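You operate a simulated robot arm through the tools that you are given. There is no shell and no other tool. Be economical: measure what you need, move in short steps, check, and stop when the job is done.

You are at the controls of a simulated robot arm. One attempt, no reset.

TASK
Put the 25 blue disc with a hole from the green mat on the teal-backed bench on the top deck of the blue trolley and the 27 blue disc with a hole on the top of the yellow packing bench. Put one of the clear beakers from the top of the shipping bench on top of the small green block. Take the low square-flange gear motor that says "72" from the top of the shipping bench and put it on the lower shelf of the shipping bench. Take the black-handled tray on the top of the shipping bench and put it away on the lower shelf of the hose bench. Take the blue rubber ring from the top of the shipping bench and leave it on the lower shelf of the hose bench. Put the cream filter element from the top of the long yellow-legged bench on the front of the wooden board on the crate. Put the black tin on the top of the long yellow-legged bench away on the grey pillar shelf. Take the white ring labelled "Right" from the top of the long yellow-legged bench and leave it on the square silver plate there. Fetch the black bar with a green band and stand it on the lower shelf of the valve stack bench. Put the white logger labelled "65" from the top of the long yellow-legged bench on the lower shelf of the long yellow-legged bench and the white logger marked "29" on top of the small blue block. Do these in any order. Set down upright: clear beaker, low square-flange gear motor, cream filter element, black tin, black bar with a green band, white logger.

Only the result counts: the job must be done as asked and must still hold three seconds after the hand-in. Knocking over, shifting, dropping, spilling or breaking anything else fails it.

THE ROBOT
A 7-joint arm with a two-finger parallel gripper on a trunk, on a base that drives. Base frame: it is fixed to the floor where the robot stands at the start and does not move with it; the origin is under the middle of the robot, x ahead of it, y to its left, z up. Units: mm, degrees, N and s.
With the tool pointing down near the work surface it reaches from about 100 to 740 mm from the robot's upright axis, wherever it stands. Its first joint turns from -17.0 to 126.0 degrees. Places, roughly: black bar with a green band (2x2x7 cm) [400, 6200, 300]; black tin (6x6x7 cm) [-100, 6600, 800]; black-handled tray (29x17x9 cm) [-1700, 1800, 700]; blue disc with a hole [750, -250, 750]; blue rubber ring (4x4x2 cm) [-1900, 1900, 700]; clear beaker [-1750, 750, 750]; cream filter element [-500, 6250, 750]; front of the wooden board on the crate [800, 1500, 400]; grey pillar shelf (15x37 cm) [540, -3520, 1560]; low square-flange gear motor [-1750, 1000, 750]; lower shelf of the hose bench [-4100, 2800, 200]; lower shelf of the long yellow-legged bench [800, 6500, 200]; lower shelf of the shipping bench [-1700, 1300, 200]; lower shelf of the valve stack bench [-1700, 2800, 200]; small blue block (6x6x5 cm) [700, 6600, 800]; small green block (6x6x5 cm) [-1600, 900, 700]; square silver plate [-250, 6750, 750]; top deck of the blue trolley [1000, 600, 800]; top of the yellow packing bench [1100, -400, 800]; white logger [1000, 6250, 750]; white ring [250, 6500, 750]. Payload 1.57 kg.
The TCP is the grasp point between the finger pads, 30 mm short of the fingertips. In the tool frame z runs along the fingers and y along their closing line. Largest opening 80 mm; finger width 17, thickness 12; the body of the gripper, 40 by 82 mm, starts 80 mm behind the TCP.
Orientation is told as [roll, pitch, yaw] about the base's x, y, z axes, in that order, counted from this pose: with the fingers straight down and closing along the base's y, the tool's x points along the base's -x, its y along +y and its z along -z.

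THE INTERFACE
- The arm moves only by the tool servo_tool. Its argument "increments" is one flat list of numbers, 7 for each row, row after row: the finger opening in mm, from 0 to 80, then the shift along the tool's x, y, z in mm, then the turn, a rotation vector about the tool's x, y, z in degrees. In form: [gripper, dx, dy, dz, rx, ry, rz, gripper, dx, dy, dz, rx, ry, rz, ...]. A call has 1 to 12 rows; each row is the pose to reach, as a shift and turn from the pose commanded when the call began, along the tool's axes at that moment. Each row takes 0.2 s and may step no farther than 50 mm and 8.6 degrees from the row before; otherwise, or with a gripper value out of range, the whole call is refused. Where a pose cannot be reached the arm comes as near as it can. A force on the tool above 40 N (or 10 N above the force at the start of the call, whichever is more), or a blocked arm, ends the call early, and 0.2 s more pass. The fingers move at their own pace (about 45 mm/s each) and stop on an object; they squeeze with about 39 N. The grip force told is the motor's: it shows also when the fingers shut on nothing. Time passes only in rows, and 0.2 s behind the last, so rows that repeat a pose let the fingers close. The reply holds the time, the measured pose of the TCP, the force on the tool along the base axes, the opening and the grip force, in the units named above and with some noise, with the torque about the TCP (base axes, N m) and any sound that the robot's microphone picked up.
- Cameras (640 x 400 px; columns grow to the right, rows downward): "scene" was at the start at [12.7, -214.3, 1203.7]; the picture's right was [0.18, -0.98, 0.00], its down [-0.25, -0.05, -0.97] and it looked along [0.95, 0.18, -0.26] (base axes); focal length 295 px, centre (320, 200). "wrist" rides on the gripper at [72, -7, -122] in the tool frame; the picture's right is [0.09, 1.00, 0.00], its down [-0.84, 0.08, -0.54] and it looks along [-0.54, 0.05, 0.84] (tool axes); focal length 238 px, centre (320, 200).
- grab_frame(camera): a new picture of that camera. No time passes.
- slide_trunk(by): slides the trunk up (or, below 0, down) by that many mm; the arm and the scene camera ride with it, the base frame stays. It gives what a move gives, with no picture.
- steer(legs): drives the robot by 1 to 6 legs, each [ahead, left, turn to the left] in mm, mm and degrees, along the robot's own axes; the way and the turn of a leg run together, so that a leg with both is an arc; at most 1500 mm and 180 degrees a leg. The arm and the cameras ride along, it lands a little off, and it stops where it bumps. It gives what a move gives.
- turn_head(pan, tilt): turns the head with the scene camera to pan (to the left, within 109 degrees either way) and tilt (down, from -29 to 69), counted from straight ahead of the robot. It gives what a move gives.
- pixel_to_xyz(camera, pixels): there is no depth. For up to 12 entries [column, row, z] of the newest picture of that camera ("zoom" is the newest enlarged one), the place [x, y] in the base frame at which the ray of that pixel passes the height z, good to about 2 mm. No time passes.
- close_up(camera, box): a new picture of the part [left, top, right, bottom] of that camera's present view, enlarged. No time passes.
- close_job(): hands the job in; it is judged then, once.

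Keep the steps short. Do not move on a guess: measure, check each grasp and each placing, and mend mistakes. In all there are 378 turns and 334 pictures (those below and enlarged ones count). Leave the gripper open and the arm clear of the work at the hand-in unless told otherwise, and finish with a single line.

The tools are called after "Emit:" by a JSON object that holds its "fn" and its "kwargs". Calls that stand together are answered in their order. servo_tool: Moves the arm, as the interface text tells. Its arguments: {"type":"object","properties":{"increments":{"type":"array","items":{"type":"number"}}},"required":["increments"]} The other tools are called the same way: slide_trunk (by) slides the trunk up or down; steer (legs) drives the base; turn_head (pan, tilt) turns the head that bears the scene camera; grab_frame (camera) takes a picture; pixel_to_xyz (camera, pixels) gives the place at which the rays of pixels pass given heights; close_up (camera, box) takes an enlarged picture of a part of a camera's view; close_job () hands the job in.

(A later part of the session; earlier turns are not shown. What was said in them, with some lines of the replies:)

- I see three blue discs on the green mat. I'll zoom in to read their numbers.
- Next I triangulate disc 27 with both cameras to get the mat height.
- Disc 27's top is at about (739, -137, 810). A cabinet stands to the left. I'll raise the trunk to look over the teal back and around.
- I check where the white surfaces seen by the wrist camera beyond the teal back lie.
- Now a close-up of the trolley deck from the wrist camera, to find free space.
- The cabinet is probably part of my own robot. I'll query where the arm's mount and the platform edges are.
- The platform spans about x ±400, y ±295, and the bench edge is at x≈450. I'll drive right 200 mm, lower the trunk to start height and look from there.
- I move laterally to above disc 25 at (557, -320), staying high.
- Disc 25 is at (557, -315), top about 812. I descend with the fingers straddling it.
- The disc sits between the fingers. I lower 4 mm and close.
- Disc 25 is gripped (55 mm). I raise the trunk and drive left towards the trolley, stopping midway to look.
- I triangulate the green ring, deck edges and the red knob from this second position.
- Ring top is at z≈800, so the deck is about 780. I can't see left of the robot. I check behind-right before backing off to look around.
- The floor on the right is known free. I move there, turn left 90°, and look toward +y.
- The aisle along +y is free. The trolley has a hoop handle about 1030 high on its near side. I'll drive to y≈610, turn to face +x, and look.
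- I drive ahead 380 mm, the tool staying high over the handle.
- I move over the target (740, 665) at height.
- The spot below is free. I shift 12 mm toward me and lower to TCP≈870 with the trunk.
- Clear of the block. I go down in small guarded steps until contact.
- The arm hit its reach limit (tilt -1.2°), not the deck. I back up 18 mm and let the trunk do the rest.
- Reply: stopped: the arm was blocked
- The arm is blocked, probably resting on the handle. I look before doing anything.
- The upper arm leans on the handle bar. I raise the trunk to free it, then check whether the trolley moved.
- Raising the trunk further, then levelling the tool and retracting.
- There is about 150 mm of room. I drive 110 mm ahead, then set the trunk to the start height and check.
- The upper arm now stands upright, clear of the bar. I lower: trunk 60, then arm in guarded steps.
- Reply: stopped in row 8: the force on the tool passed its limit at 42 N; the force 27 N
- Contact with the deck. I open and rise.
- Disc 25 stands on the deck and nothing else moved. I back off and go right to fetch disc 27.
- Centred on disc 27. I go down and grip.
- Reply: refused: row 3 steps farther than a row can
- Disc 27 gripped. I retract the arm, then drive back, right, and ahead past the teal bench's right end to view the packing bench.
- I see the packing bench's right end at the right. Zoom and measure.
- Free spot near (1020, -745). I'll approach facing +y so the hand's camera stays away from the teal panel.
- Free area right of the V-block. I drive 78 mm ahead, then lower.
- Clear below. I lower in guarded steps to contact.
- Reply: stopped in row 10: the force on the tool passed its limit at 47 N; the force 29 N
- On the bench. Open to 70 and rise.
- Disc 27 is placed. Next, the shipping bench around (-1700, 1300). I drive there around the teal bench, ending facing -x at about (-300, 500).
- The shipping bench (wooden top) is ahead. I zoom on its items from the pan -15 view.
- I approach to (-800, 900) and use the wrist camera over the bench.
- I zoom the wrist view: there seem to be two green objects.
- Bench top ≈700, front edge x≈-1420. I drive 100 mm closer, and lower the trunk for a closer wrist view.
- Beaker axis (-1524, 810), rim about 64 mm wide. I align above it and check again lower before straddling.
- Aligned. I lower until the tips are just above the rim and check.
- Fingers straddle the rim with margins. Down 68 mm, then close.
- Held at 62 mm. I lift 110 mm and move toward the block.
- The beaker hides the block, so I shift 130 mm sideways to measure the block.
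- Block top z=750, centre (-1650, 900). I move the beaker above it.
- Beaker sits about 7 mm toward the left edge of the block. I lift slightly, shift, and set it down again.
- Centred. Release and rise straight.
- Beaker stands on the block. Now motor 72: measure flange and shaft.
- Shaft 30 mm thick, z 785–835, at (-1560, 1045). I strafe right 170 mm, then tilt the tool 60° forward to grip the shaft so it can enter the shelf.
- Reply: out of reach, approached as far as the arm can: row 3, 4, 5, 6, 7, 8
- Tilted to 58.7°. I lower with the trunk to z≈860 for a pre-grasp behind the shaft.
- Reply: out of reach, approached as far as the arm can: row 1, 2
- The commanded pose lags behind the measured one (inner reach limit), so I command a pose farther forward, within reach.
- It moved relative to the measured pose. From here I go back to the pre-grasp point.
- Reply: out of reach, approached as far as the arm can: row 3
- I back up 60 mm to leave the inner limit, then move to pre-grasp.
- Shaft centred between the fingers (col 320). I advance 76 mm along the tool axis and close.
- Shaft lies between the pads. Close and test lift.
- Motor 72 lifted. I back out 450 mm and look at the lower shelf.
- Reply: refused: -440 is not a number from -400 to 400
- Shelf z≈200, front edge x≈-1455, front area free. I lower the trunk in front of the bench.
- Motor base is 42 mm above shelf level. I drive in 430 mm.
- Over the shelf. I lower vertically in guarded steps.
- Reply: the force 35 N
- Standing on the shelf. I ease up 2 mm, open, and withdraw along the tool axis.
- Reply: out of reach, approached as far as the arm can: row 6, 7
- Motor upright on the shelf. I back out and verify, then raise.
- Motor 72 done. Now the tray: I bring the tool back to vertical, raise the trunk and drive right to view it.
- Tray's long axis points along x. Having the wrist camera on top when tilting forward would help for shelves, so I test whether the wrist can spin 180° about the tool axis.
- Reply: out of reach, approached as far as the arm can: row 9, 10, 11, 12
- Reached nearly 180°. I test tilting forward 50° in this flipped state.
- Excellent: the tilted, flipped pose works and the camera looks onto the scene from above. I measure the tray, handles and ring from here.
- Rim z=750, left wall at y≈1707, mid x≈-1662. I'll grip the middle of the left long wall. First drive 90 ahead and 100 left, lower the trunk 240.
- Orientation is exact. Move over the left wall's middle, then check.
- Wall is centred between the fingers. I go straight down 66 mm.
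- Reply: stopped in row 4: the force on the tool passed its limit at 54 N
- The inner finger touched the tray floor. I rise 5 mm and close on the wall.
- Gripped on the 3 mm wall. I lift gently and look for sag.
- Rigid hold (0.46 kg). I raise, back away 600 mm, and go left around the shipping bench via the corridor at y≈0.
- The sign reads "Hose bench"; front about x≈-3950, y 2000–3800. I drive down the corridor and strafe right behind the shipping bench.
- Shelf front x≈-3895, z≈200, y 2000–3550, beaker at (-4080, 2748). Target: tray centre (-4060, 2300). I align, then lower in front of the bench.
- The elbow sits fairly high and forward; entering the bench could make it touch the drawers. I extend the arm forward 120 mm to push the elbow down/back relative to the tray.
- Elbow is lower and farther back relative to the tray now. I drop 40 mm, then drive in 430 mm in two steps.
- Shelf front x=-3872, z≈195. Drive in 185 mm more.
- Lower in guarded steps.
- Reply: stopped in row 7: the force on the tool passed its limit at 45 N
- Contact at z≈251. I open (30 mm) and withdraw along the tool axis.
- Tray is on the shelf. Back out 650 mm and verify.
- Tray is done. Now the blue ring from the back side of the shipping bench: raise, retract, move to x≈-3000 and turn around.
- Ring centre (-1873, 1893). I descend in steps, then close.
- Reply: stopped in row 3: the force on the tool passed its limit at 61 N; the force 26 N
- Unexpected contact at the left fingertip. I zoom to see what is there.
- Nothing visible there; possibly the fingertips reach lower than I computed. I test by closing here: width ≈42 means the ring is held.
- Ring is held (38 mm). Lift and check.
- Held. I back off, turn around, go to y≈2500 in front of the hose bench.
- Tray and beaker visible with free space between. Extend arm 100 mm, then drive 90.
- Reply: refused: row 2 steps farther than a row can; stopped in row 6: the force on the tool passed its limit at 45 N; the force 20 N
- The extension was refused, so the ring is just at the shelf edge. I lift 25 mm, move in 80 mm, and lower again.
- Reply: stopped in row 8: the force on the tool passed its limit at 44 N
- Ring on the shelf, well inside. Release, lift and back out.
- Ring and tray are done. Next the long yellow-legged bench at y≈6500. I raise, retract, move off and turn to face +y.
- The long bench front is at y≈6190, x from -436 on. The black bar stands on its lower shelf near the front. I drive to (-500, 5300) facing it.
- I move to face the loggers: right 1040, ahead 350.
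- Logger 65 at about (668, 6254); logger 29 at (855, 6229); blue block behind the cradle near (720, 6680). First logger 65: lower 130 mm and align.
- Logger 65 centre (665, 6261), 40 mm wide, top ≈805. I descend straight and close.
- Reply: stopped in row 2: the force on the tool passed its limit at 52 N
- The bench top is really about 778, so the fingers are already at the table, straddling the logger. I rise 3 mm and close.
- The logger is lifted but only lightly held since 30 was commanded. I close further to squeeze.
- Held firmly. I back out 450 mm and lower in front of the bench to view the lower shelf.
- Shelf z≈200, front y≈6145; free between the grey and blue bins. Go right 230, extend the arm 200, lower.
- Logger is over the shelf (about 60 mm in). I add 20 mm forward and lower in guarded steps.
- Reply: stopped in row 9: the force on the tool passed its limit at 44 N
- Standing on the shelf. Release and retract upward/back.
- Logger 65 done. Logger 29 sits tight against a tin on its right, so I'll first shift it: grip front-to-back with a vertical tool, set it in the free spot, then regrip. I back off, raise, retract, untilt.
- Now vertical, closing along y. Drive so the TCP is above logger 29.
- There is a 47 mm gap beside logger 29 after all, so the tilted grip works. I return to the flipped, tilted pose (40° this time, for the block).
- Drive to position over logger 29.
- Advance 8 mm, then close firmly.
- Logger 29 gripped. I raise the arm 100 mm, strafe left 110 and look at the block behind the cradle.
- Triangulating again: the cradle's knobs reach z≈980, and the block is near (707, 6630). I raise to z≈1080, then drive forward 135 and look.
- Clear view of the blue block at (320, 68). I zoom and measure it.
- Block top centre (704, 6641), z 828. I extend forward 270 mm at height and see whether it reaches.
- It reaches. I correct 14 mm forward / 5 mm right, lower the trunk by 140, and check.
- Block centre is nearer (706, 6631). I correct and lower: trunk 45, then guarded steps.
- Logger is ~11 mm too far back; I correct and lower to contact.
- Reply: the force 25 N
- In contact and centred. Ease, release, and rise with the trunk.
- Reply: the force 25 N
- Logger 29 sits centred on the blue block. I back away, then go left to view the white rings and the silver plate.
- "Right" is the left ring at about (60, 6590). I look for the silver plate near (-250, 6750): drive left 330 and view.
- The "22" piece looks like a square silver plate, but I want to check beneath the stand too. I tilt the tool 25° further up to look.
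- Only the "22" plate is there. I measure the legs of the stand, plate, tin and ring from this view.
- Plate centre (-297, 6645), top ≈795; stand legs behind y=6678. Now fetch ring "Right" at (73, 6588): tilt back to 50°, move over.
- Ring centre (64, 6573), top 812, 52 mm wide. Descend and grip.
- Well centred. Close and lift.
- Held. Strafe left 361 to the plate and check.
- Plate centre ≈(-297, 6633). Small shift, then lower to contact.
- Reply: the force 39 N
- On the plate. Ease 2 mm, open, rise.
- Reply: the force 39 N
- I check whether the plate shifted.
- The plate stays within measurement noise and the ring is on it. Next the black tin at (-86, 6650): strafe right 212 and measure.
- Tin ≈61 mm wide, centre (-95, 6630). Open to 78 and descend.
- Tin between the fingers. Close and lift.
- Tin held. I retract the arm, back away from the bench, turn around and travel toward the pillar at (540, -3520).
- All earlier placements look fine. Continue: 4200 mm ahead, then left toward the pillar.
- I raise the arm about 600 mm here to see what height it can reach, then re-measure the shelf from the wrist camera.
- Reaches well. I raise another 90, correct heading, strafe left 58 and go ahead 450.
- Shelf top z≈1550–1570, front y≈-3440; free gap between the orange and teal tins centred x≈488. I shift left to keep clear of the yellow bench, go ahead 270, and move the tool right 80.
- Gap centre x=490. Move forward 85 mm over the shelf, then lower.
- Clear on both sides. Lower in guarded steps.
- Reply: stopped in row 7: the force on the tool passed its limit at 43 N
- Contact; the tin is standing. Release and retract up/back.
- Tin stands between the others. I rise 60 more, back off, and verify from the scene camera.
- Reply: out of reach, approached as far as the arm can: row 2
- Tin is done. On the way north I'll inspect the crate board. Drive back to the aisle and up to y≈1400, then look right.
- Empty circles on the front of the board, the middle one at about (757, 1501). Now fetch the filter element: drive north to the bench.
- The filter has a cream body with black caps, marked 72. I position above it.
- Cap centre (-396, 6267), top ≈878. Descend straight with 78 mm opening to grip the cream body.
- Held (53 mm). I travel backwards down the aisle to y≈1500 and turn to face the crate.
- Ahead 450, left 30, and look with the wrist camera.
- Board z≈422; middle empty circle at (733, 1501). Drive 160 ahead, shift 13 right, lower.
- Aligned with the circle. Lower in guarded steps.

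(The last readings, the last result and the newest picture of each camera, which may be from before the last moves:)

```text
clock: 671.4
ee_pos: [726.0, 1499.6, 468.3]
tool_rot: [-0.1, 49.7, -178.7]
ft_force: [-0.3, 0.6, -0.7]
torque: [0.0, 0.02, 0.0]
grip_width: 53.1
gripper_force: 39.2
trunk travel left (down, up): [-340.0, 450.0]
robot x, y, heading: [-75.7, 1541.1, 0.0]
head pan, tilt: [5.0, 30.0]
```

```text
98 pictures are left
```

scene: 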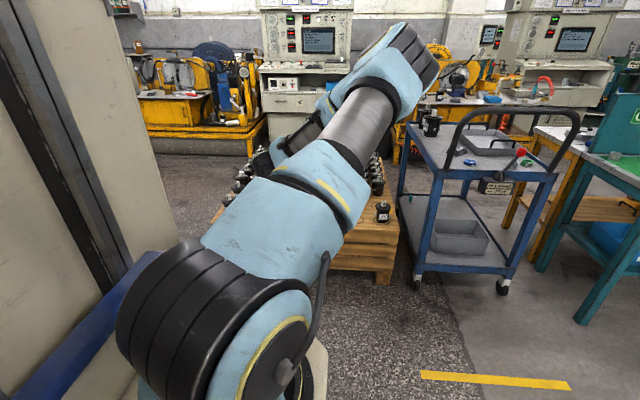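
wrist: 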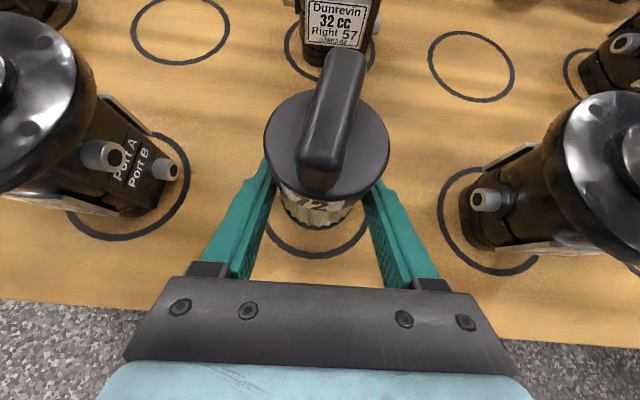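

Emit:
{"fn": "pixel_to_xyz", "kwargs": {"camera": "wrist", "pixels": [[316, 216, 405], [263, 216, 405], [368, 216, 405], [316, 258, 405]]}}

Emit:
{"fn": "servo_tool", "kwargs": {"increments": [30, 1, 0, 6, 0, 0, 0, 30, -1.3, 0, 8, 0, 0, 0, 30, -3.6, 0, 10, 0, 0, 0, 30, -5.9, 0, 12, 0, 0, 0, 30, -8.2, 0, 14, 0, 0, 0, 30, -10.5, 0, 16, 0, 0, 0, 30, -12.8, 0, 18, 0, 0, 0, 30, -15, 0, 20, 0, 0, 0]}}

Emit:
{"fn": "grab_frame", "kwargs": {"camera": "wrist"}}

```text
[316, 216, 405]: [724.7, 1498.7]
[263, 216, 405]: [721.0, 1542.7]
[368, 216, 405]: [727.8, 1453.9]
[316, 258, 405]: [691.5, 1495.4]
```

```text
clock: 673.2
ee_pos: [732.0, 1499.7, 445.8]
tool_rot: [0.0, 50.0, -178.8]
ft_force: [-4.7, -1.0, 26.5]
torque: [0.22, -0.28, -0.04]
grip_width: 53.4
gripper_force: 22.8
trunk travel left (down, up): [-340.0, 450.0]
robot x, y, heading: [-79.1, 1544.6, -0.1]
head pan, tilt: [5.0, 30.0]
```

```text
97 pictures are left
```

wrist: 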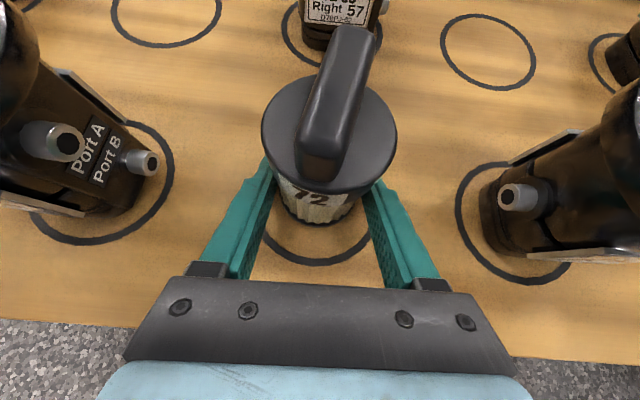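

Standing on the board inside the circle. Ease 2 mm, open, then rise with the trunk.

Emit:
{"fn": "servo_tool", "kwargs": {"increments": [30, 2, 0, -1.7, 0, 0, 0, 60, 2, 0, -1.7, 0, 0, 0, 76, 2, 0, -1.7, 0, 0, 0, 76, 2, 0, -1.7, 0, 0, 0, 76, 2, 0, -1.7, 0, 0, 0]}}

Emit:
{"fn": "slide_trunk", "kwargs": {"by": 200}}

Emit:
{"fn": "grab_frame", "kwargs": {"camera": "wrist"}}

```text
clock: 674.4
ee_pos: [729.9, 1500.6, 445.8]
tool_rot: [-0.1, 49.6, -178.7]
ft_force: [-2.5, 0.9, 2.4]
torque: [-0.08, 0.04, -0.04]
grip_width: 74.7
gripper_force: 0.1
trunk travel left (down, up): [-340.0, 450.0]
robot x, y, heading: [-78.1, 1549.4, 0.4]
head pan, tilt: [5.0, 30.0]
```

```text
clock: 676.6
ee_pos: [730.4, 1499.8, 646.4]
tool_rot: [0.2, 49.8, -178.9]
ft_force: [-0.1, -0.4, 0.1]
torque: [0.03, 0.0, -0.02]
grip_width: 76.0
gripper_force: 0.1
trunk travel left (down, up): [-540.0, 250.0]
robot x, y, heading: [-79.0, 1550.0, 0.3]
head pan, tilt: [5.0, 30.0]
```

```text
96 pictures are left
```

wrist: 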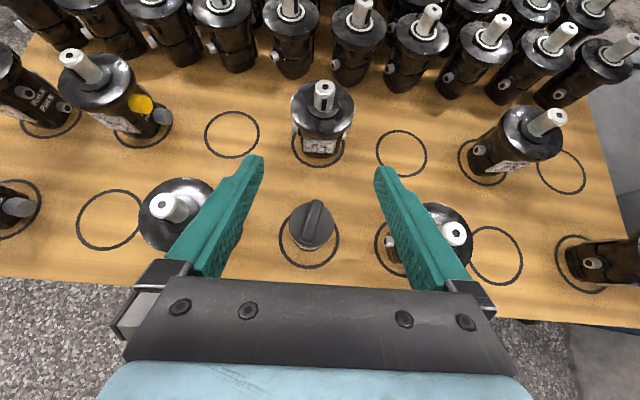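

Filter done. Last: the black bar. I back off, turn north, and drive to face it at x≈360.

Emit:
{"fn": "slide_trunk", "kwargs": {"by": 250}}

Emit:
{"fn": "steer", "kwargs": {"legs": [[-620, 0, 0], [0, 0, 90], [1400, 0, 0], [1400, 0, 0], [700, 0, 0], [0, -1020, 0]]}}

Emit:
{"fn": "turn_head", "kwargs": {"pan": 0, "tilt": 40}}

Emit:
{"fn": "grab_frame", "kwargs": {"camera": "scene"}}

Emit:
{"fn": "grab_frame", "kwargs": {"camera": "wrist"}}

```text
clock: 679.2
ee_pos: [730.8, 1499.0, 896.7]
tool_rot: [0.2, 49.6, -178.8]
ft_force: [-0.3, -0.4, -1.2]
torque: [0.02, 0.0, 0.0]
grip_width: 75.8
gripper_force: 0.0
trunk travel left (down, up): [-790.0, 0.0]
robot x, y, heading: [-76.2, 1543.4, 0.2]
head pan, tilt: [5.0, 30.0]
```

```text
clock: 708.0
ee_pos: [261.0, 5895.8, 896.1]
tool_rot: [0.1, 49.6, -86.6]
ft_force: [0.1, -0.4, 0.2]
torque: [-0.02, -0.01, 0.02]
grip_width: 76.0
gripper_force: 0.0
trunk travel left (down, up): [-790.0, 0.0]
robot x, y, heading: [243.4, 5084.6, 92.3]
head pan, tilt: [5.0, 30.0]
```

```text
clock: 708.7
ee_pos: [260.5, 5895.0, 897.0]
tool_rot: [0.0, 49.7, -86.7]
ft_force: [-0.2, -0.4, 0.8]
torque: [0.01, 0.01, 0.02]
grip_width: 75.8
gripper_force: 0.1
trunk travel left (down, up): [-790.0, 0.0]
robot x, y, heading: [241.9, 5086.8, 92.3]
head pan, tilt: [0.0, 40.0]
```

```text
95 pictures are left
```

scene: 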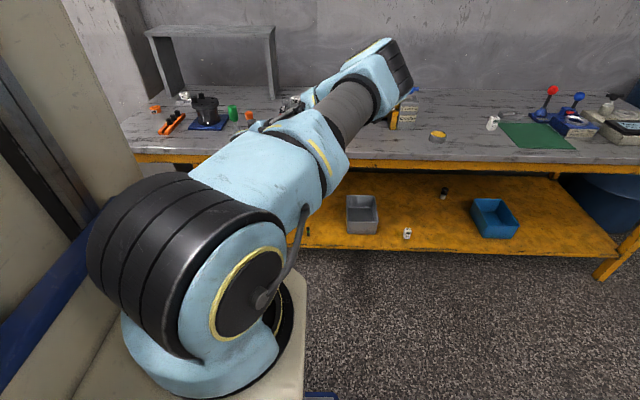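

```text
94 pictures are left
```

wrist: 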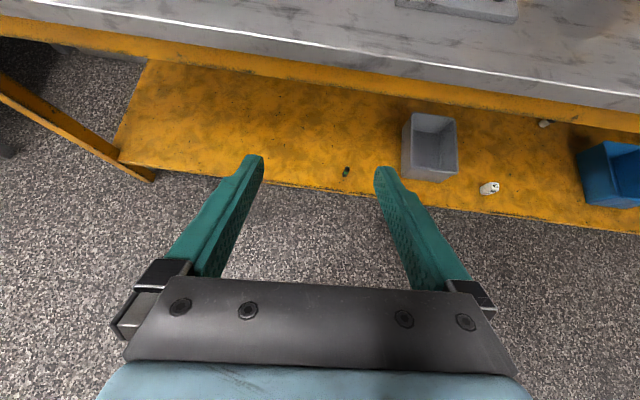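

Emit:
{"fn": "steer", "kwargs": {"legs": [[0, -75, -2.3]]}}

Emit:
{"fn": "slide_trunk", "kwargs": {"by": -400}}

Emit:
{"fn": "slide_trunk", "kwargs": {"by": -170}}

Emit:
{"fn": "grab_frame", "kwargs": {"camera": "wrist"}}

```text
clock: 709.8
ee_pos: [370.0, 5895.7, 896.3]
tool_rot: [0.0, 49.7, -89.1]
ft_force: [0.2, -0.4, 0.1]
torque: [-0.02, 0.0, 0.01]
grip_width: 75.6
gripper_force: 0.0
trunk travel left (down, up): [-790.0, 0.0]
robot x, y, heading: [318.5, 5084.7, 90.0]
head pan, tilt: [0.0, 40.0]
```

```text
clock: 713.6
ee_pos: [370.1, 5895.5, 497.3]
tool_rot: [0.1, 49.7, -89.0]
ft_force: [-1.2, -0.6, -0.3]
torque: [-0.01, 0.01, 0.01]
grip_width: 76.0
gripper_force: 0.0
trunk travel left (down, up): [-390.0, 400.0]
robot x, y, heading: [318.3, 5082.8, 90.0]
head pan, tilt: [0.0, 40.0]
```

```text
clock: 715.5
ee_pos: [369.1, 5895.0, 327.5]
tool_rot: [0.1, 49.6, -89.0]
ft_force: [-0.5, -0.3, -0.3]
torque: [-0.03, 0.03, -0.03]
grip_width: 75.9
gripper_force: 0.1
trunk travel left (down, up): [-220.0, 570.0]
robot x, y, heading: [319.0, 5085.2, 90.0]
head pan, tilt: [0.0, 40.0]
```

```text
93 pictures are left
```

wrist: 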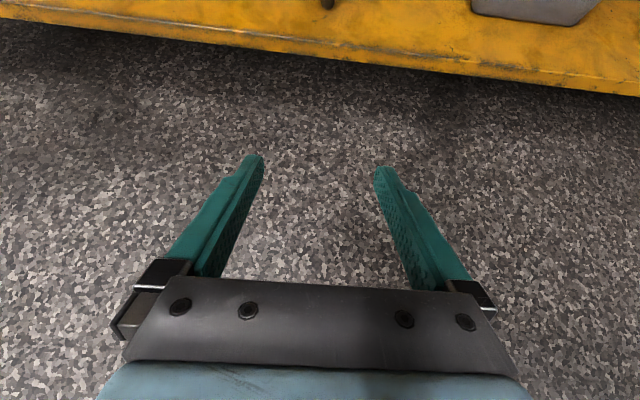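

Emit:
{"fn": "steer", "kwargs": {"legs": [[180, 0, 0]]}}

Emit:
{"fn": "grab_frame", "kwargs": {"camera": "wrist"}}

Emit:
{"fn": "grab_frame", "kwargs": {"camera": "scene"}}

```text
clock: 717.0
ee_pos: [368.3, 6074.8, 326.2]
tool_rot: [0.1, 49.7, -88.9]
ft_force: [-0.1, -0.5, -0.3]
torque: [0.04, -0.01, 0.05]
grip_width: 76.0
gripper_force: 0.0
trunk travel left (down, up): [-220.0, 570.0]
robot x, y, heading: [319.3, 5263.7, 89.9]
head pan, tilt: [0.0, 40.0]
```

```text
92 pictures are left
```

wrist: 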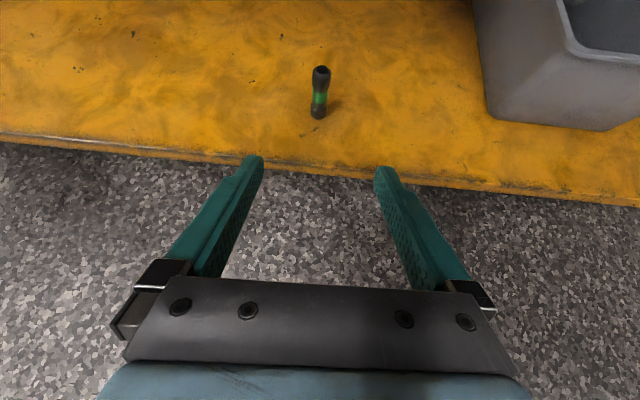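

```text
91 pictures are left
```

scene: 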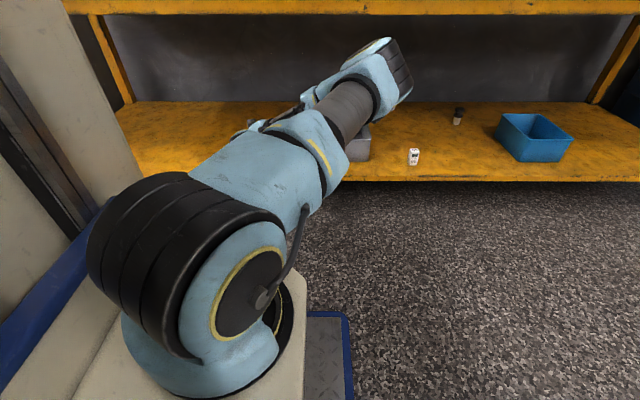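

Emit:
{"fn": "pixel_to_xyz", "kwargs": {"camera": "wrist", "pixels": [[321, 71, 266], [321, 71, 275], [318, 113, 196], [311, 72, 266], [331, 72, 266]]}}

Emit:
{"fn": "close_up", "kwargs": {"camera": "wrist", "box": [290, 50, 350, 130]}}

```text
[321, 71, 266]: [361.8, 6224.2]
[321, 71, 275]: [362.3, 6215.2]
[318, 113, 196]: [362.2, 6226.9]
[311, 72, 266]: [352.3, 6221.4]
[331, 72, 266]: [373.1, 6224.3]
```

```text
5.00 times, centred on (320, 90) of wrist
```

zoom: 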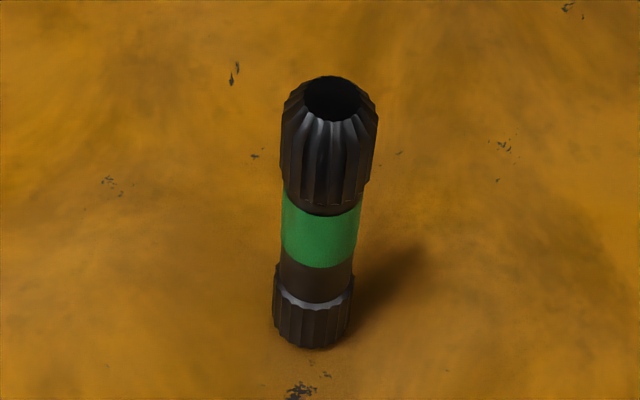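

Bar at (362, 6224), Ø20, standing 70 tall. Drive 105 mm ahead and lower 50.

Emit:
{"fn": "steer", "kwargs": {"legs": [[105, 0, 0]]}}

Emit:
{"fn": "servo_tool", "kwargs": {"increments": [50, 16, -6, 20, 0, 0, 0, 50, 0, -6, 35, 0, 0, 0]}}

Emit:
{"fn": "grab_frame", "kwargs": {"camera": "wrist"}}

```text
clock: 718.2
ee_pos: [368.8, 6178.6, 326.5]
tool_rot: [0.2, 49.7, -88.9]
ft_force: [-0.5, 0.0, 1.0]
torque: [0.02, -0.01, -0.02]
grip_width: 76.1
gripper_force: 0.0
trunk travel left (down, up): [-220.0, 570.0]
robot x, y, heading: [317.5, 5367.2, 90.1]
head pan, tilt: [0.0, 40.0]
```

```text
clock: 718.8
ee_pos: [363.4, 6205.0, 304.1]
tool_rot: [0.0, 49.7, -88.9]
ft_force: [0.4, -0.4, -0.7]
torque: [0.01, -0.02, 0.03]
grip_width: 50.3
gripper_force: 0.1
trunk travel left (down, up): [-220.0, 570.0]
robot x, y, heading: [325.5, 5368.2, 90.1]
head pan, tilt: [0.0, 40.0]
```

```text
89 pictures are left
```

wrist: 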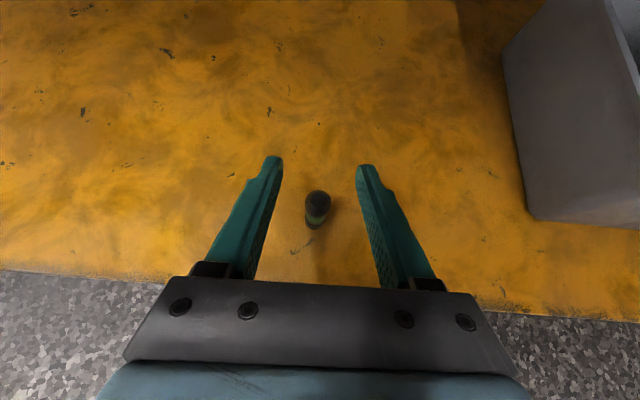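

Emit:
{"fn": "pixel_to_xyz", "kwargs": {"camera": "wrist", "pixels": [[318, 199, 266], [316, 222, 196]]}}

```text
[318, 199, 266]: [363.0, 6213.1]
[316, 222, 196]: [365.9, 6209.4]
```

Bar at (363, 6214). Descend 56 mm and close.

Emit:
{"fn": "servo_tool", "kwargs": {"increments": [50, -18, 0, 15.5, 0, 0, 0, 50, -34, 0, 29, 0, 0, 0, 50, -42, 0, 36, 0, 0, 0]}}

Emit:
{"fn": "grab_frame", "kwargs": {"camera": "wrist"}}

```text
clock: 719.6
ee_pos: [362.2, 6206.5, 247.2]
tool_rot: [0.1, 49.7, -88.9]
ft_force: [-0.1, -0.3, 0.0]
torque: [0.01, -0.03, 0.0]
grip_width: 49.9
gripper_force: 0.1
trunk travel left (down, up): [-220.0, 570.0]
robot x, y, heading: [321.2, 5371.9, 90.1]
head pan, tilt: [0.0, 40.0]
```

```text
88 pictures are left
```

wrist: 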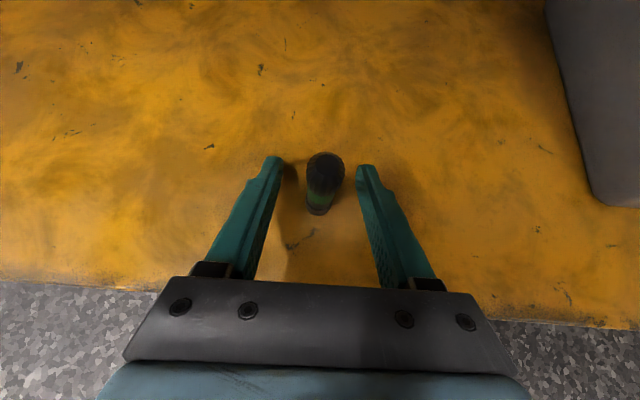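

Advance 6 mm and close.

Emit:
{"fn": "servo_tool", "kwargs": {"increments": [50, 4, 1, 4.6, 0, 0, 0, 20, 4, 1, 4.6, 0, 0, 0, 5, 4, 1, 4.6, 0, 0, 0, 5, 4, 1, 4.6, 0, 0, 0, 5, 4, 1, 4.6, 0, 0, 0]}}

Emit:
{"fn": "slide_trunk", "kwargs": {"by": 50}}

Emit:
{"fn": "grab_frame", "kwargs": {"camera": "wrist"}}

```text
clock: 720.8
ee_pos: [363.6, 6211.5, 248.9]
tool_rot: [0.1, 49.7, -88.9]
ft_force: [-0.1, 1.1, 0.5]
torque: [0.01, -0.01, 0.02]
grip_width: 14.8
gripper_force: 30.5
trunk travel left (down, up): [-220.0, 570.0]
robot x, y, heading: [320.9, 5369.9, 90.0]
head pan, tilt: [0.0, 40.0]
```

```text
clock: 721.7
ee_pos: [363.5, 6213.4, 298.4]
tool_rot: [0.0, 49.7, -88.9]
ft_force: [-0.1, 0.7, -0.4]
torque: [0.01, -0.01, -0.02]
grip_width: 15.0
gripper_force: 31.0
trunk travel left (down, up): [-270.0, 520.0]
robot x, y, heading: [318.3, 5369.1, 89.7]
head pan, tilt: [0.0, 40.0]
```

```text
87 pictures are left
```

wrist: 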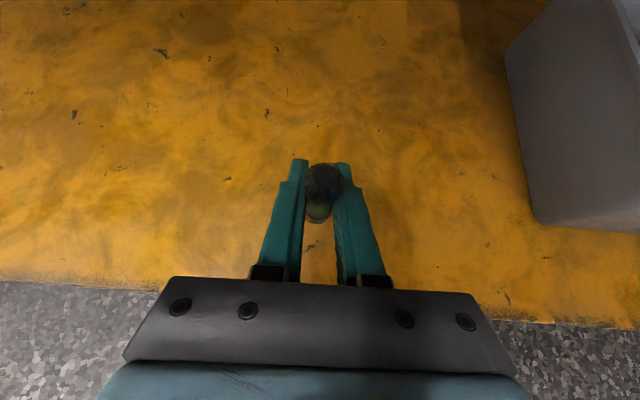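

Bar held by its waist. I back out, raise, and travel to the valve stack bench (front x≈-1435, y 2220–3315).

Emit:
{"fn": "steer", "kwargs": {"legs": [[-600, 0, 0], [0, 730, 0], [-1200, 0, 0], [-870, 0, 0]]}}

Emit:
{"fn": "slide_trunk", "kwargs": {"by": 400}}

Emit:
{"fn": "steer", "kwargs": {"legs": [[0, 0, 90]]}}

Emit:
{"fn": "turn_head", "kwargs": {"pan": -5, "tilt": 25}}

Emit:
{"fn": "grab_frame", "kwargs": {"camera": "scene"}}

Emit:
{"fn": "grab_frame", "kwargs": {"camera": "wrist"}}

```text
clock: 729.1
ee_pos: [-373.8, 5609.1, 298.2]
tool_rot: [0.2, 49.7, -88.6]
ft_force: [0.3, 0.0, -2.4]
torque: [0.01, 0.0, 0.0]
grip_width: 14.4
gripper_force: 31.2
trunk travel left (down, up): [-270.0, 520.0]
robot x, y, heading: [-416.2, 4765.8, 90.2]
head pan, tilt: [0.0, 40.0]
stopped in leg 3: the robot was blocked; the commanded pose is now the measured one
```

```text
clock: 732.9
ee_pos: [-374.2, 5609.9, 698.1]
tool_rot: [0.1, 49.6, -88.6]
ft_force: [-0.5, -0.8, -0.9]
torque: [0.0, 0.01, 0.01]
grip_width: 14.9
gripper_force: 31.3
trunk travel left (down, up): [-670.0, 120.0]
robot x, y, heading: [-419.3, 4770.4, 90.4]
head pan, tilt: [0.0, 40.0]
```

```text
clock: 736.4
ee_pos: [-1255.3, 5008.7, 697.8]
tool_rot: [0.2, 49.7, -13.0]
ft_force: [-1.0, -0.5, -0.9]
torque: [-0.02, -0.03, 0.03]
grip_width: 14.8
gripper_force: 31.2
trunk travel left (down, up): [-670.0, 120.0]
robot x, y, heading: [-447.2, 4755.2, 166.2]
head pan, tilt: [0.0, 40.0]
stopped in leg 1: the robot was blocked; the commanded pose is now the measured one
```

```text
clock: 737.2
ee_pos: [-1254.7, 5007.5, 699.0]
tool_rot: [0.2, 49.7, -13.0]
ft_force: [-0.8, 0.7, -0.7]
torque: [0.01, 0.0, -0.02]
grip_width: 14.7
gripper_force: 31.1
trunk travel left (down, up): [-670.0, 120.0]
robot x, y, heading: [-452.3, 4756.0, 166.1]
head pan, tilt: [-5.0, 25.0]
```

```text
86 pictures are left
```

scene: 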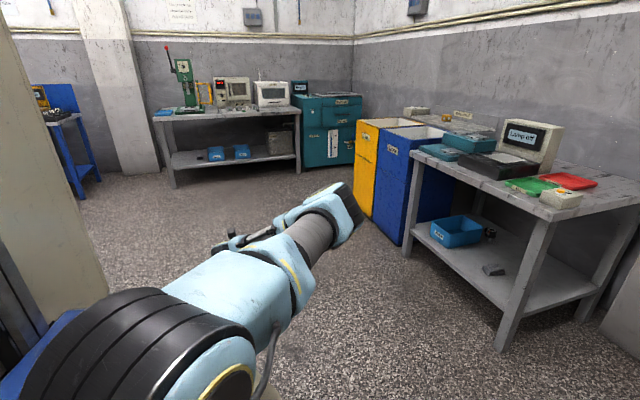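

```text
85 pictures are left
```

wrist: 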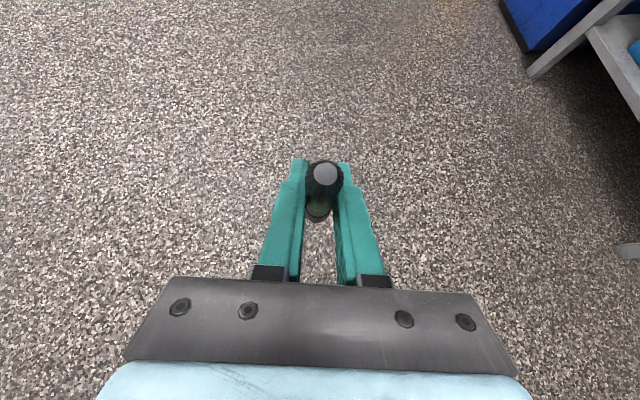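

The robot bumped the barrel pallet's corner. I move away and check whether the pallet shifted.

Emit:
{"fn": "steer", "kwargs": {"legs": [[350, 0, 0]]}}

Emit:
{"fn": "steer", "kwargs": {"legs": [[0, 0, -76]]}}

Emit:
{"fn": "turn_head", "kwargs": {"pan": -109, "tilt": 40}}

Emit:
{"fn": "grab_frame", "kwargs": {"camera": "scene"}}

```text
clock: 739.5
ee_pos: [-1596.3, 5091.2, 700.3]
tool_rot: [0.3, 49.7, -12.8]
ft_force: [1.0, 0.5, -1.8]
torque: [0.01, -0.03, 0.02]
grip_width: 14.8
gripper_force: 31.0
trunk travel left (down, up): [-670.0, 120.0]
robot x, y, heading: [-790.3, 4843.2, 166.2]
head pan, tilt: [-5.0, 25.0]
```

```text
clock: 743.2
ee_pos: [-735.2, 5686.1, 698.4]
tool_rot: [0.2, 49.6, -89.4]
ft_force: [0.3, 0.7, -0.6]
torque: [0.0, -0.05, 0.01]
grip_width: 14.7
gripper_force: 31.1
trunk travel left (down, up): [-670.0, 120.0]
robot x, y, heading: [-790.5, 4843.9, 89.6]
head pan, tilt: [-5.0, 25.0]
```

```text
clock: 745.0
ee_pos: [-734.6, 5685.7, 699.1]
tool_rot: [0.1, 49.5, -89.4]
ft_force: [-1.0, -0.4, -0.6]
torque: [0.02, -0.02, -0.02]
grip_width: 14.8
gripper_force: 31.2
trunk travel left (down, up): [-670.0, 120.0]
robot x, y, heading: [-788.5, 4843.5, 89.3]
head pan, tilt: [-108.9, 40.0]
```

```text
84 pictures are left
```

scene: 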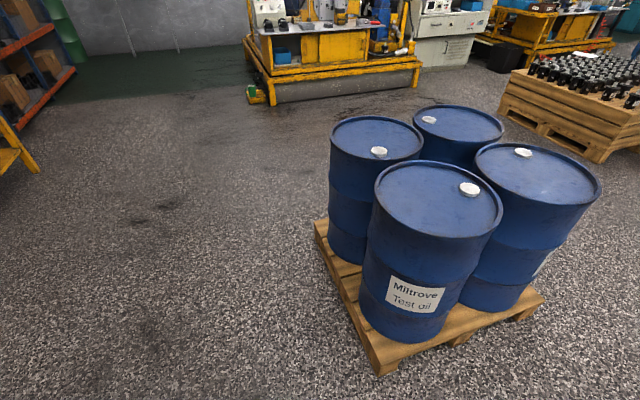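

Emit:
{"fn": "pixel_to_xyz", "kwargs": {"camera": "scene", "pixels": [[378, 375, 0], [540, 303, 0], [316, 242, 0], [372, 355, 140], [544, 292, 140], [315, 220, 140]]}}

Emit:
{"fn": "close_up", "kwargs": {"camera": "scene", "box": [300, 200, 560, 390]}}

```text
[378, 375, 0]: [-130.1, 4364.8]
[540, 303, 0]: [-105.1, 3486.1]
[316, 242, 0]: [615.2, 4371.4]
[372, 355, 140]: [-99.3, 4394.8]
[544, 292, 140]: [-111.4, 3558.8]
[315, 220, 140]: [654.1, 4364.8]
```

```text
2.11 times, centred on (430, 295) of scene
```

zoom: 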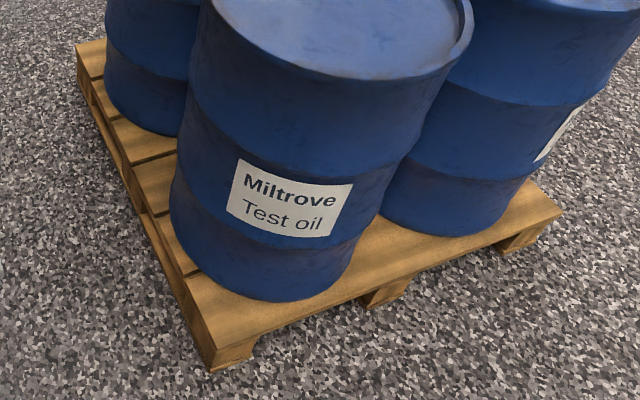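

Pallet and barrels look in place (corner within measurement error). I continue along x≈-790, then move right and turn toward the valve bench.

Emit:
{"fn": "steer", "kwargs": {"legs": [[-1400, 0, 0.5], [-680, 0, 0], [0, -400, 0], [0, 0, 90]]}}

Emit:
{"fn": "turn_head", "kwargs": {"pan": -10, "tilt": 25}}

Emit:
{"fn": "grab_frame", "kwargs": {"camera": "scene"}}

Emit:
{"fn": "grab_frame", "kwargs": {"camera": "wrist"}}

```text
clock: 761.2
ee_pos: [-1235.9, 2819.1, 698.4]
tool_rot: [0.3, 49.6, 1.1]
ft_force: [0.6, -0.1, -1.1]
torque: [0.01, -0.02, 0.03]
grip_width: 14.7
gripper_force: 30.6
trunk travel left (down, up): [-670.0, 120.0]
robot x, y, heading: [-392.6, 2770.3, 179.9]
head pan, tilt: [-108.9, 40.0]
```

```text
clock: 762.9
ee_pos: [-1236.2, 2820.9, 698.4]
tool_rot: [0.1, 49.6, 1.0]
ft_force: [-1.1, -1.3, -0.2]
torque: [-0.01, 0.01, 0.0]
grip_width: 14.7
gripper_force: 30.2
trunk travel left (down, up): [-670.0, 120.0]
robot x, y, heading: [-391.5, 2771.7, 180.0]
head pan, tilt: [-10.0, 25.0]
```

```text
82 pictures are left
```

scene: 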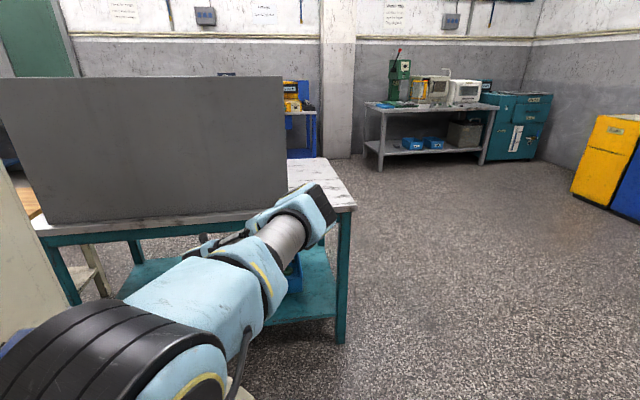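

```text
81 pictures are left
```

wrist: 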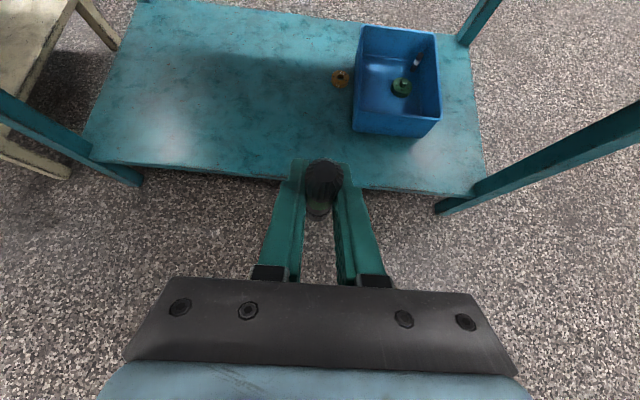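

Emit:
{"fn": "pixel_to_xyz", "kwargs": {"camera": "wrist", "pixels": [[200, 175, 200], [420, 193, 200], [90, 160, 200], [230, 120, 200], [353, 130, 200], [340, 80, 200], [440, 210, 0], [135, 183, 0]]}}

Emit:
{"fn": "pixel_to_xyz", "kwargs": {"camera": "scene", "pixels": [[310, 322, 200], [310, 322, 150], [310, 322, 250], [341, 342, 0], [70, 300, 0], [340, 213, 780]]}}

```text
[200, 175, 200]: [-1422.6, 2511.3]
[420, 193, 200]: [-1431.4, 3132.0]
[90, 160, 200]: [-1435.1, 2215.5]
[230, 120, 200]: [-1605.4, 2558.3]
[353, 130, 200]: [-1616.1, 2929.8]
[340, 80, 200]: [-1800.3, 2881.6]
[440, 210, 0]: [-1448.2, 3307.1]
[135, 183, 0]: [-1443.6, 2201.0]
```

```text
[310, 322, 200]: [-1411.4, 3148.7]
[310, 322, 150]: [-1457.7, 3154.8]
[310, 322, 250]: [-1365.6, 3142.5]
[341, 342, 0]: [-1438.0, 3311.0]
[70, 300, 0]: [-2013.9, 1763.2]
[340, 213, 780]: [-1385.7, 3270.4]
```

Shelf z≈195, front x≈-1428; free spot at y≈2650. Strafe left 170, lower 400, drive in 300.

Emit:
{"fn": "steer", "kwargs": {"legs": [[0, 170, 0]]}}

Emit:
{"fn": "slide_trunk", "kwargs": {"by": -395}}

Emit:
{"fn": "steer", "kwargs": {"legs": [[200, 0, 0]]}}

Emit:
{"fn": "grab_frame", "kwargs": {"camera": "wrist"}}

Emit:
{"fn": "grab_frame", "kwargs": {"camera": "scene"}}

```text
clock: 764.4
ee_pos: [-1235.7, 2648.8, 698.1]
tool_rot: [0.2, 49.6, 1.1]
ft_force: [0.0, -0.3, 0.8]
torque: [0.0, 0.02, 0.01]
grip_width: 14.5
gripper_force: 30.8
trunk travel left (down, up): [-670.0, 120.0]
robot x, y, heading: [-390.3, 2604.3, -179.8]
head pan, tilt: [-10.0, 25.0]
```

```text
clock: 768.2
ee_pos: [-1235.0, 2648.5, 302.7]
tool_rot: [0.2, 49.6, 1.1]
ft_force: [0.0, -0.4, -1.1]
torque: [0.0, -0.02, 0.02]
grip_width: 14.6
gripper_force: 30.7
trunk travel left (down, up): [-275.0, 515.0]
robot x, y, heading: [-395.6, 2599.9, -179.9]
head pan, tilt: [-10.0, 25.0]
```

```text
clock: 769.8
ee_pos: [-1436.0, 2647.0, 303.3]
tool_rot: [0.2, 49.6, 1.2]
ft_force: [-0.3, 0.9, -0.8]
torque: [0.05, 0.0, -0.01]
grip_width: 14.6
gripper_force: 30.5
trunk travel left (down, up): [-275.0, 515.0]
robot x, y, heading: [-589.4, 2603.2, -179.6]
head pan, tilt: [-10.0, 25.0]
```

```text
80 pictures are left
```

wrist: 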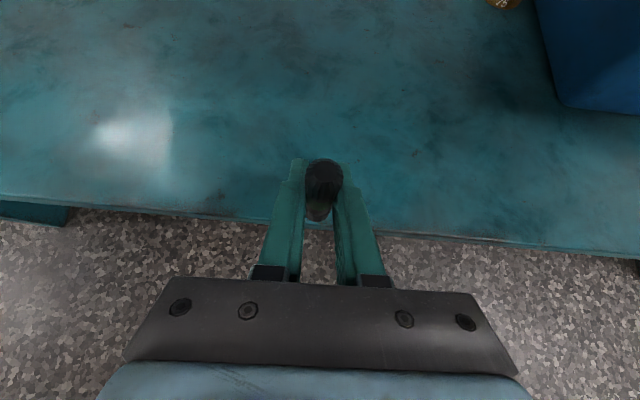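

```text
79 pictures are left
```

scene: 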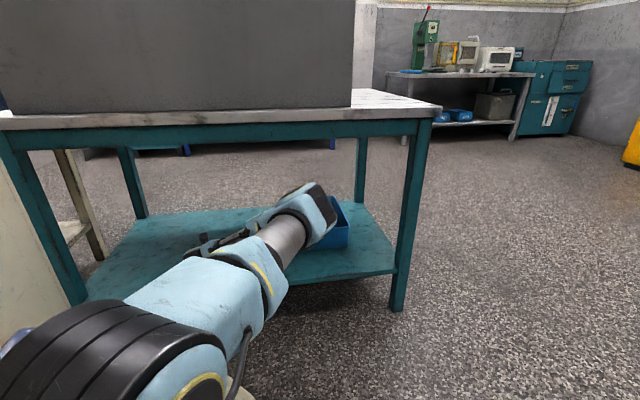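

Drive 80 further and lower in guarded steps.

Emit:
{"fn": "steer", "kwargs": {"legs": [[85, 0, 0]]}}

Emit:
{"fn": "servo_tool", "kwargs": {"increments": [5, -24, 0, 20, 0, 0, 0, 5, -35, 0, 29.8, 0, 0, 0, 5, -37.5, 0, 31.7, 0, 0, 0, 5, -39.6, 0, 33.7, 0, 0, 0, 5, -41.2, 0, 35, 0, 0, 0, 5, -42.7, 0, 36.3, 0, 0, 0, 5, -44.2, 0, 37.6, 0, 0, 0, 5, -45.7, 0, 38.9, 0, 0, 0, 5, -47.2, 0, 40.2, 0, 0, 0]}}

Emit:
{"fn": "grab_frame", "kwargs": {"camera": "wrist"}}

```text
clock: 770.9
ee_pos: [-1522.2, 2645.8, 302.4]
tool_rot: [0.2, 49.5, 1.3]
ft_force: [-0.5, -0.1, -1.0]
torque: [0.01, 0.0, 0.0]
grip_width: 14.7
gripper_force: 30.7
trunk travel left (down, up): [-275.0, 515.0]
robot x, y, heading: [-684.3, 2602.7, -179.8]
head pan, tilt: [-10.0, 25.0]
```

```text
clock: 772.8
ee_pos: [-1526.7, 2646.2, 247.4]
tool_rot: [0.0, 50.3, 1.3]
ft_force: [2.3, 0.9, 14.2]
torque: [0.0, -0.08, 0.03]
grip_width: 14.8
gripper_force: 30.7
trunk travel left (down, up): [-275.0, 515.0]
robot x, y, heading: [-681.2, 2604.9, -179.9]
head pan, tilt: [-10.0, 25.0]
stopped in row 9: the force on the tool passed its limit at 42 N (the readings are from after the stop); the commanded pose is now the measured one
```

```text
78 pictures are left
```

wrist: 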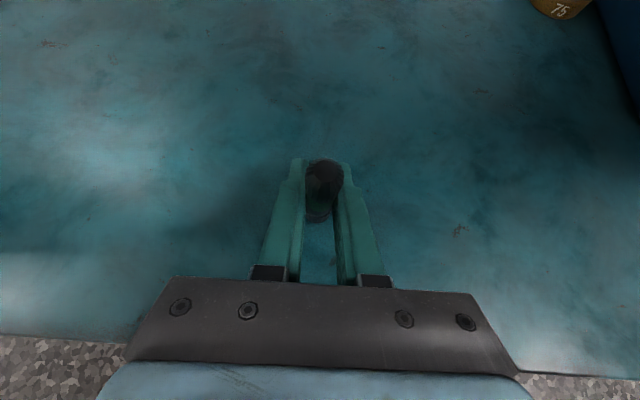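

Contact. I undo the 0.7° flex, then open gently.

Emit:
{"fn": "servo_tool", "kwargs": {"increments": [5, 0.4, 0, -0.3, 0, -0.7, 0, 5, 0.4, 0, -0.3, 0, -0.7, 0, 25, 0.4, 0, -0.3, 0, -0.7, 0, 50, 0.4, 0, -0.3, 0, -0.7, 0, 50, 0.4, 0, -0.3, 0, -0.7, 0, 50, 0.4, 0, -0.3, 0, -0.7, 0]}}

Emit:
{"fn": "grab_frame", "kwargs": {"camera": "wrist"}}

```text
clock: 774.2
ee_pos: [-1526.1, 2645.6, 246.1]
tool_rot: [0.1, 49.3, 1.3]
ft_force: [1.1, 2.2, 3.7]
torque: [-0.06, 0.05, 0.02]
grip_width: 47.8
gripper_force: 0.0
trunk travel left (down, up): [-275.0, 515.0]
robot x, y, heading: [-681.4, 2601.1, -179.7]
head pan, tilt: [-10.0, 25.0]
```

```text
77 pictures are left
```

wrist: 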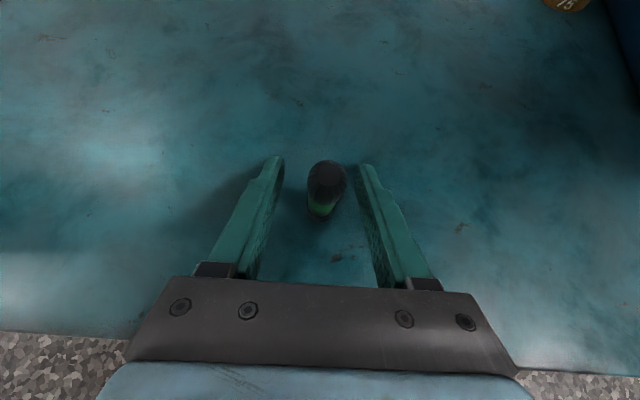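

Bar stands free. I withdraw backward along the tool axis, then reverse out and verify.

Emit:
{"fn": "servo_tool", "kwargs": {"increments": [50, 0, 0, -30, 0, 0, 0, 50, 0, 0, -65, 0, 0, 0, 50, 0, 0, -100, 0, 0, 0]}}

Emit:
{"fn": "grab_frame", "kwargs": {"camera": "wrist"}}

Emit:
{"fn": "steer", "kwargs": {"legs": [[-400, 0, 0]]}}

Emit:
{"fn": "turn_head", "kwargs": {"pan": 15, "tilt": 25}}

Emit:
{"fn": "grab_frame", "kwargs": {"camera": "scene"}}

Emit:
{"fn": "grab_frame", "kwargs": {"camera": "wrist"}}

```text
clock: 775.0
ee_pos: [-1449.6, 2647.5, 312.3]
tool_rot: [0.1, 49.5, 1.3]
ft_force: [0.6, 0.3, 0.5]
torque: [-0.02, 0.02, 0.03]
grip_width: 50.2
gripper_force: 0.1
trunk travel left (down, up): [-275.0, 515.0]
robot x, y, heading: [-676.9, 2600.6, -179.7]
head pan, tilt: [-10.0, 25.0]
```

```text
76 pictures are left
```

wrist: 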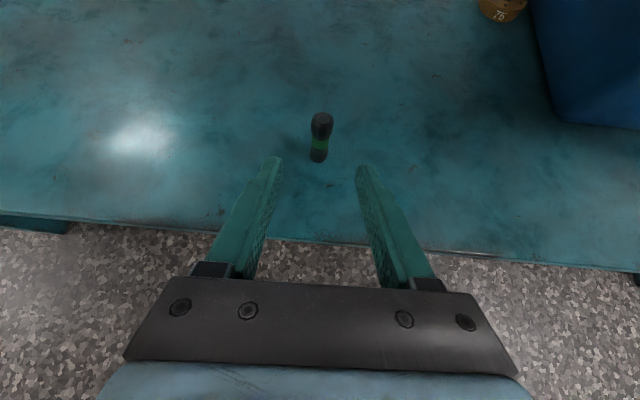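

```text
clock: 777.5
ee_pos: [-1049.9, 2649.8, 312.2]
tool_rot: [0.1, 49.4, 1.2]
ft_force: [-0.7, -0.2, 0.7]
torque: [0.0, 0.0, -0.02]
grip_width: 49.9
gripper_force: 0.0
trunk travel left (down, up): [-275.0, 515.0]
robot x, y, heading: [-274.7, 2602.3, -179.6]
head pan, tilt: [-10.0, 25.0]
```

```text
clock: 778.4
ee_pos: [-1048.9, 2649.4, 311.7]
tool_rot: [0.0, 49.4, 1.2]
ft_force: [-0.1, -0.2, 1.0]
torque: [0.0, -0.01, 0.02]
grip_width: 49.9
gripper_force: 0.0
trunk travel left (down, up): [-275.0, 515.0]
robot x, y, heading: [-279.5, 2606.0, -179.9]
head pan, tilt: [15.0, 25.0]
```

```text
75 pictures are left
```

scene: 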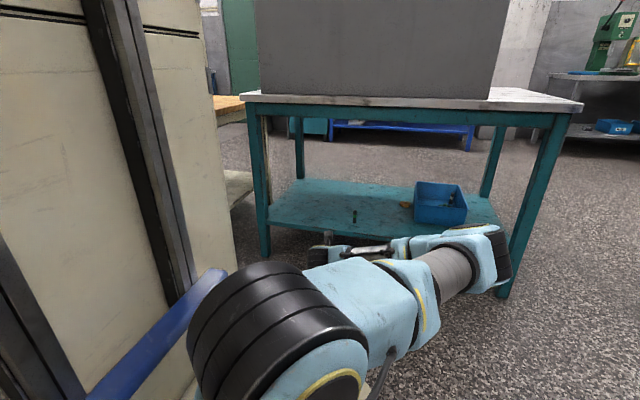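

```text
74 pictures are left
```

wrist: 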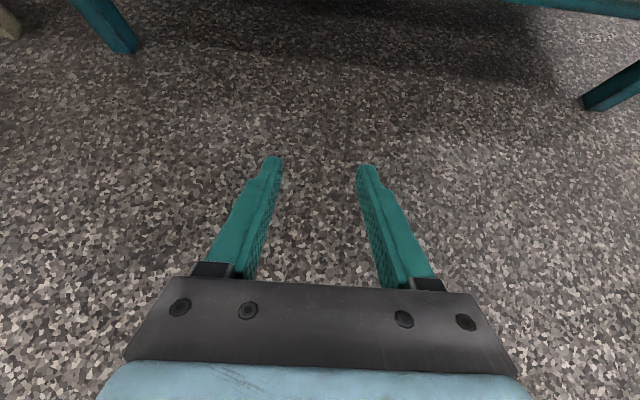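

The bar stands on the valve bench shelf. All items are placed, the gripper is open and the arm is clear, so I hand in.

Emit:
{"fn": "close_job", "kwargs": {}}

```text
The job is handed in.
```

All twelve items are placed and I handed the job in; one thing to know is that the base bumped the barrel pallet while reversing, and afterwards its corner measured within about 20 mm of my earlier long-range reading, so I saw no clear shift.
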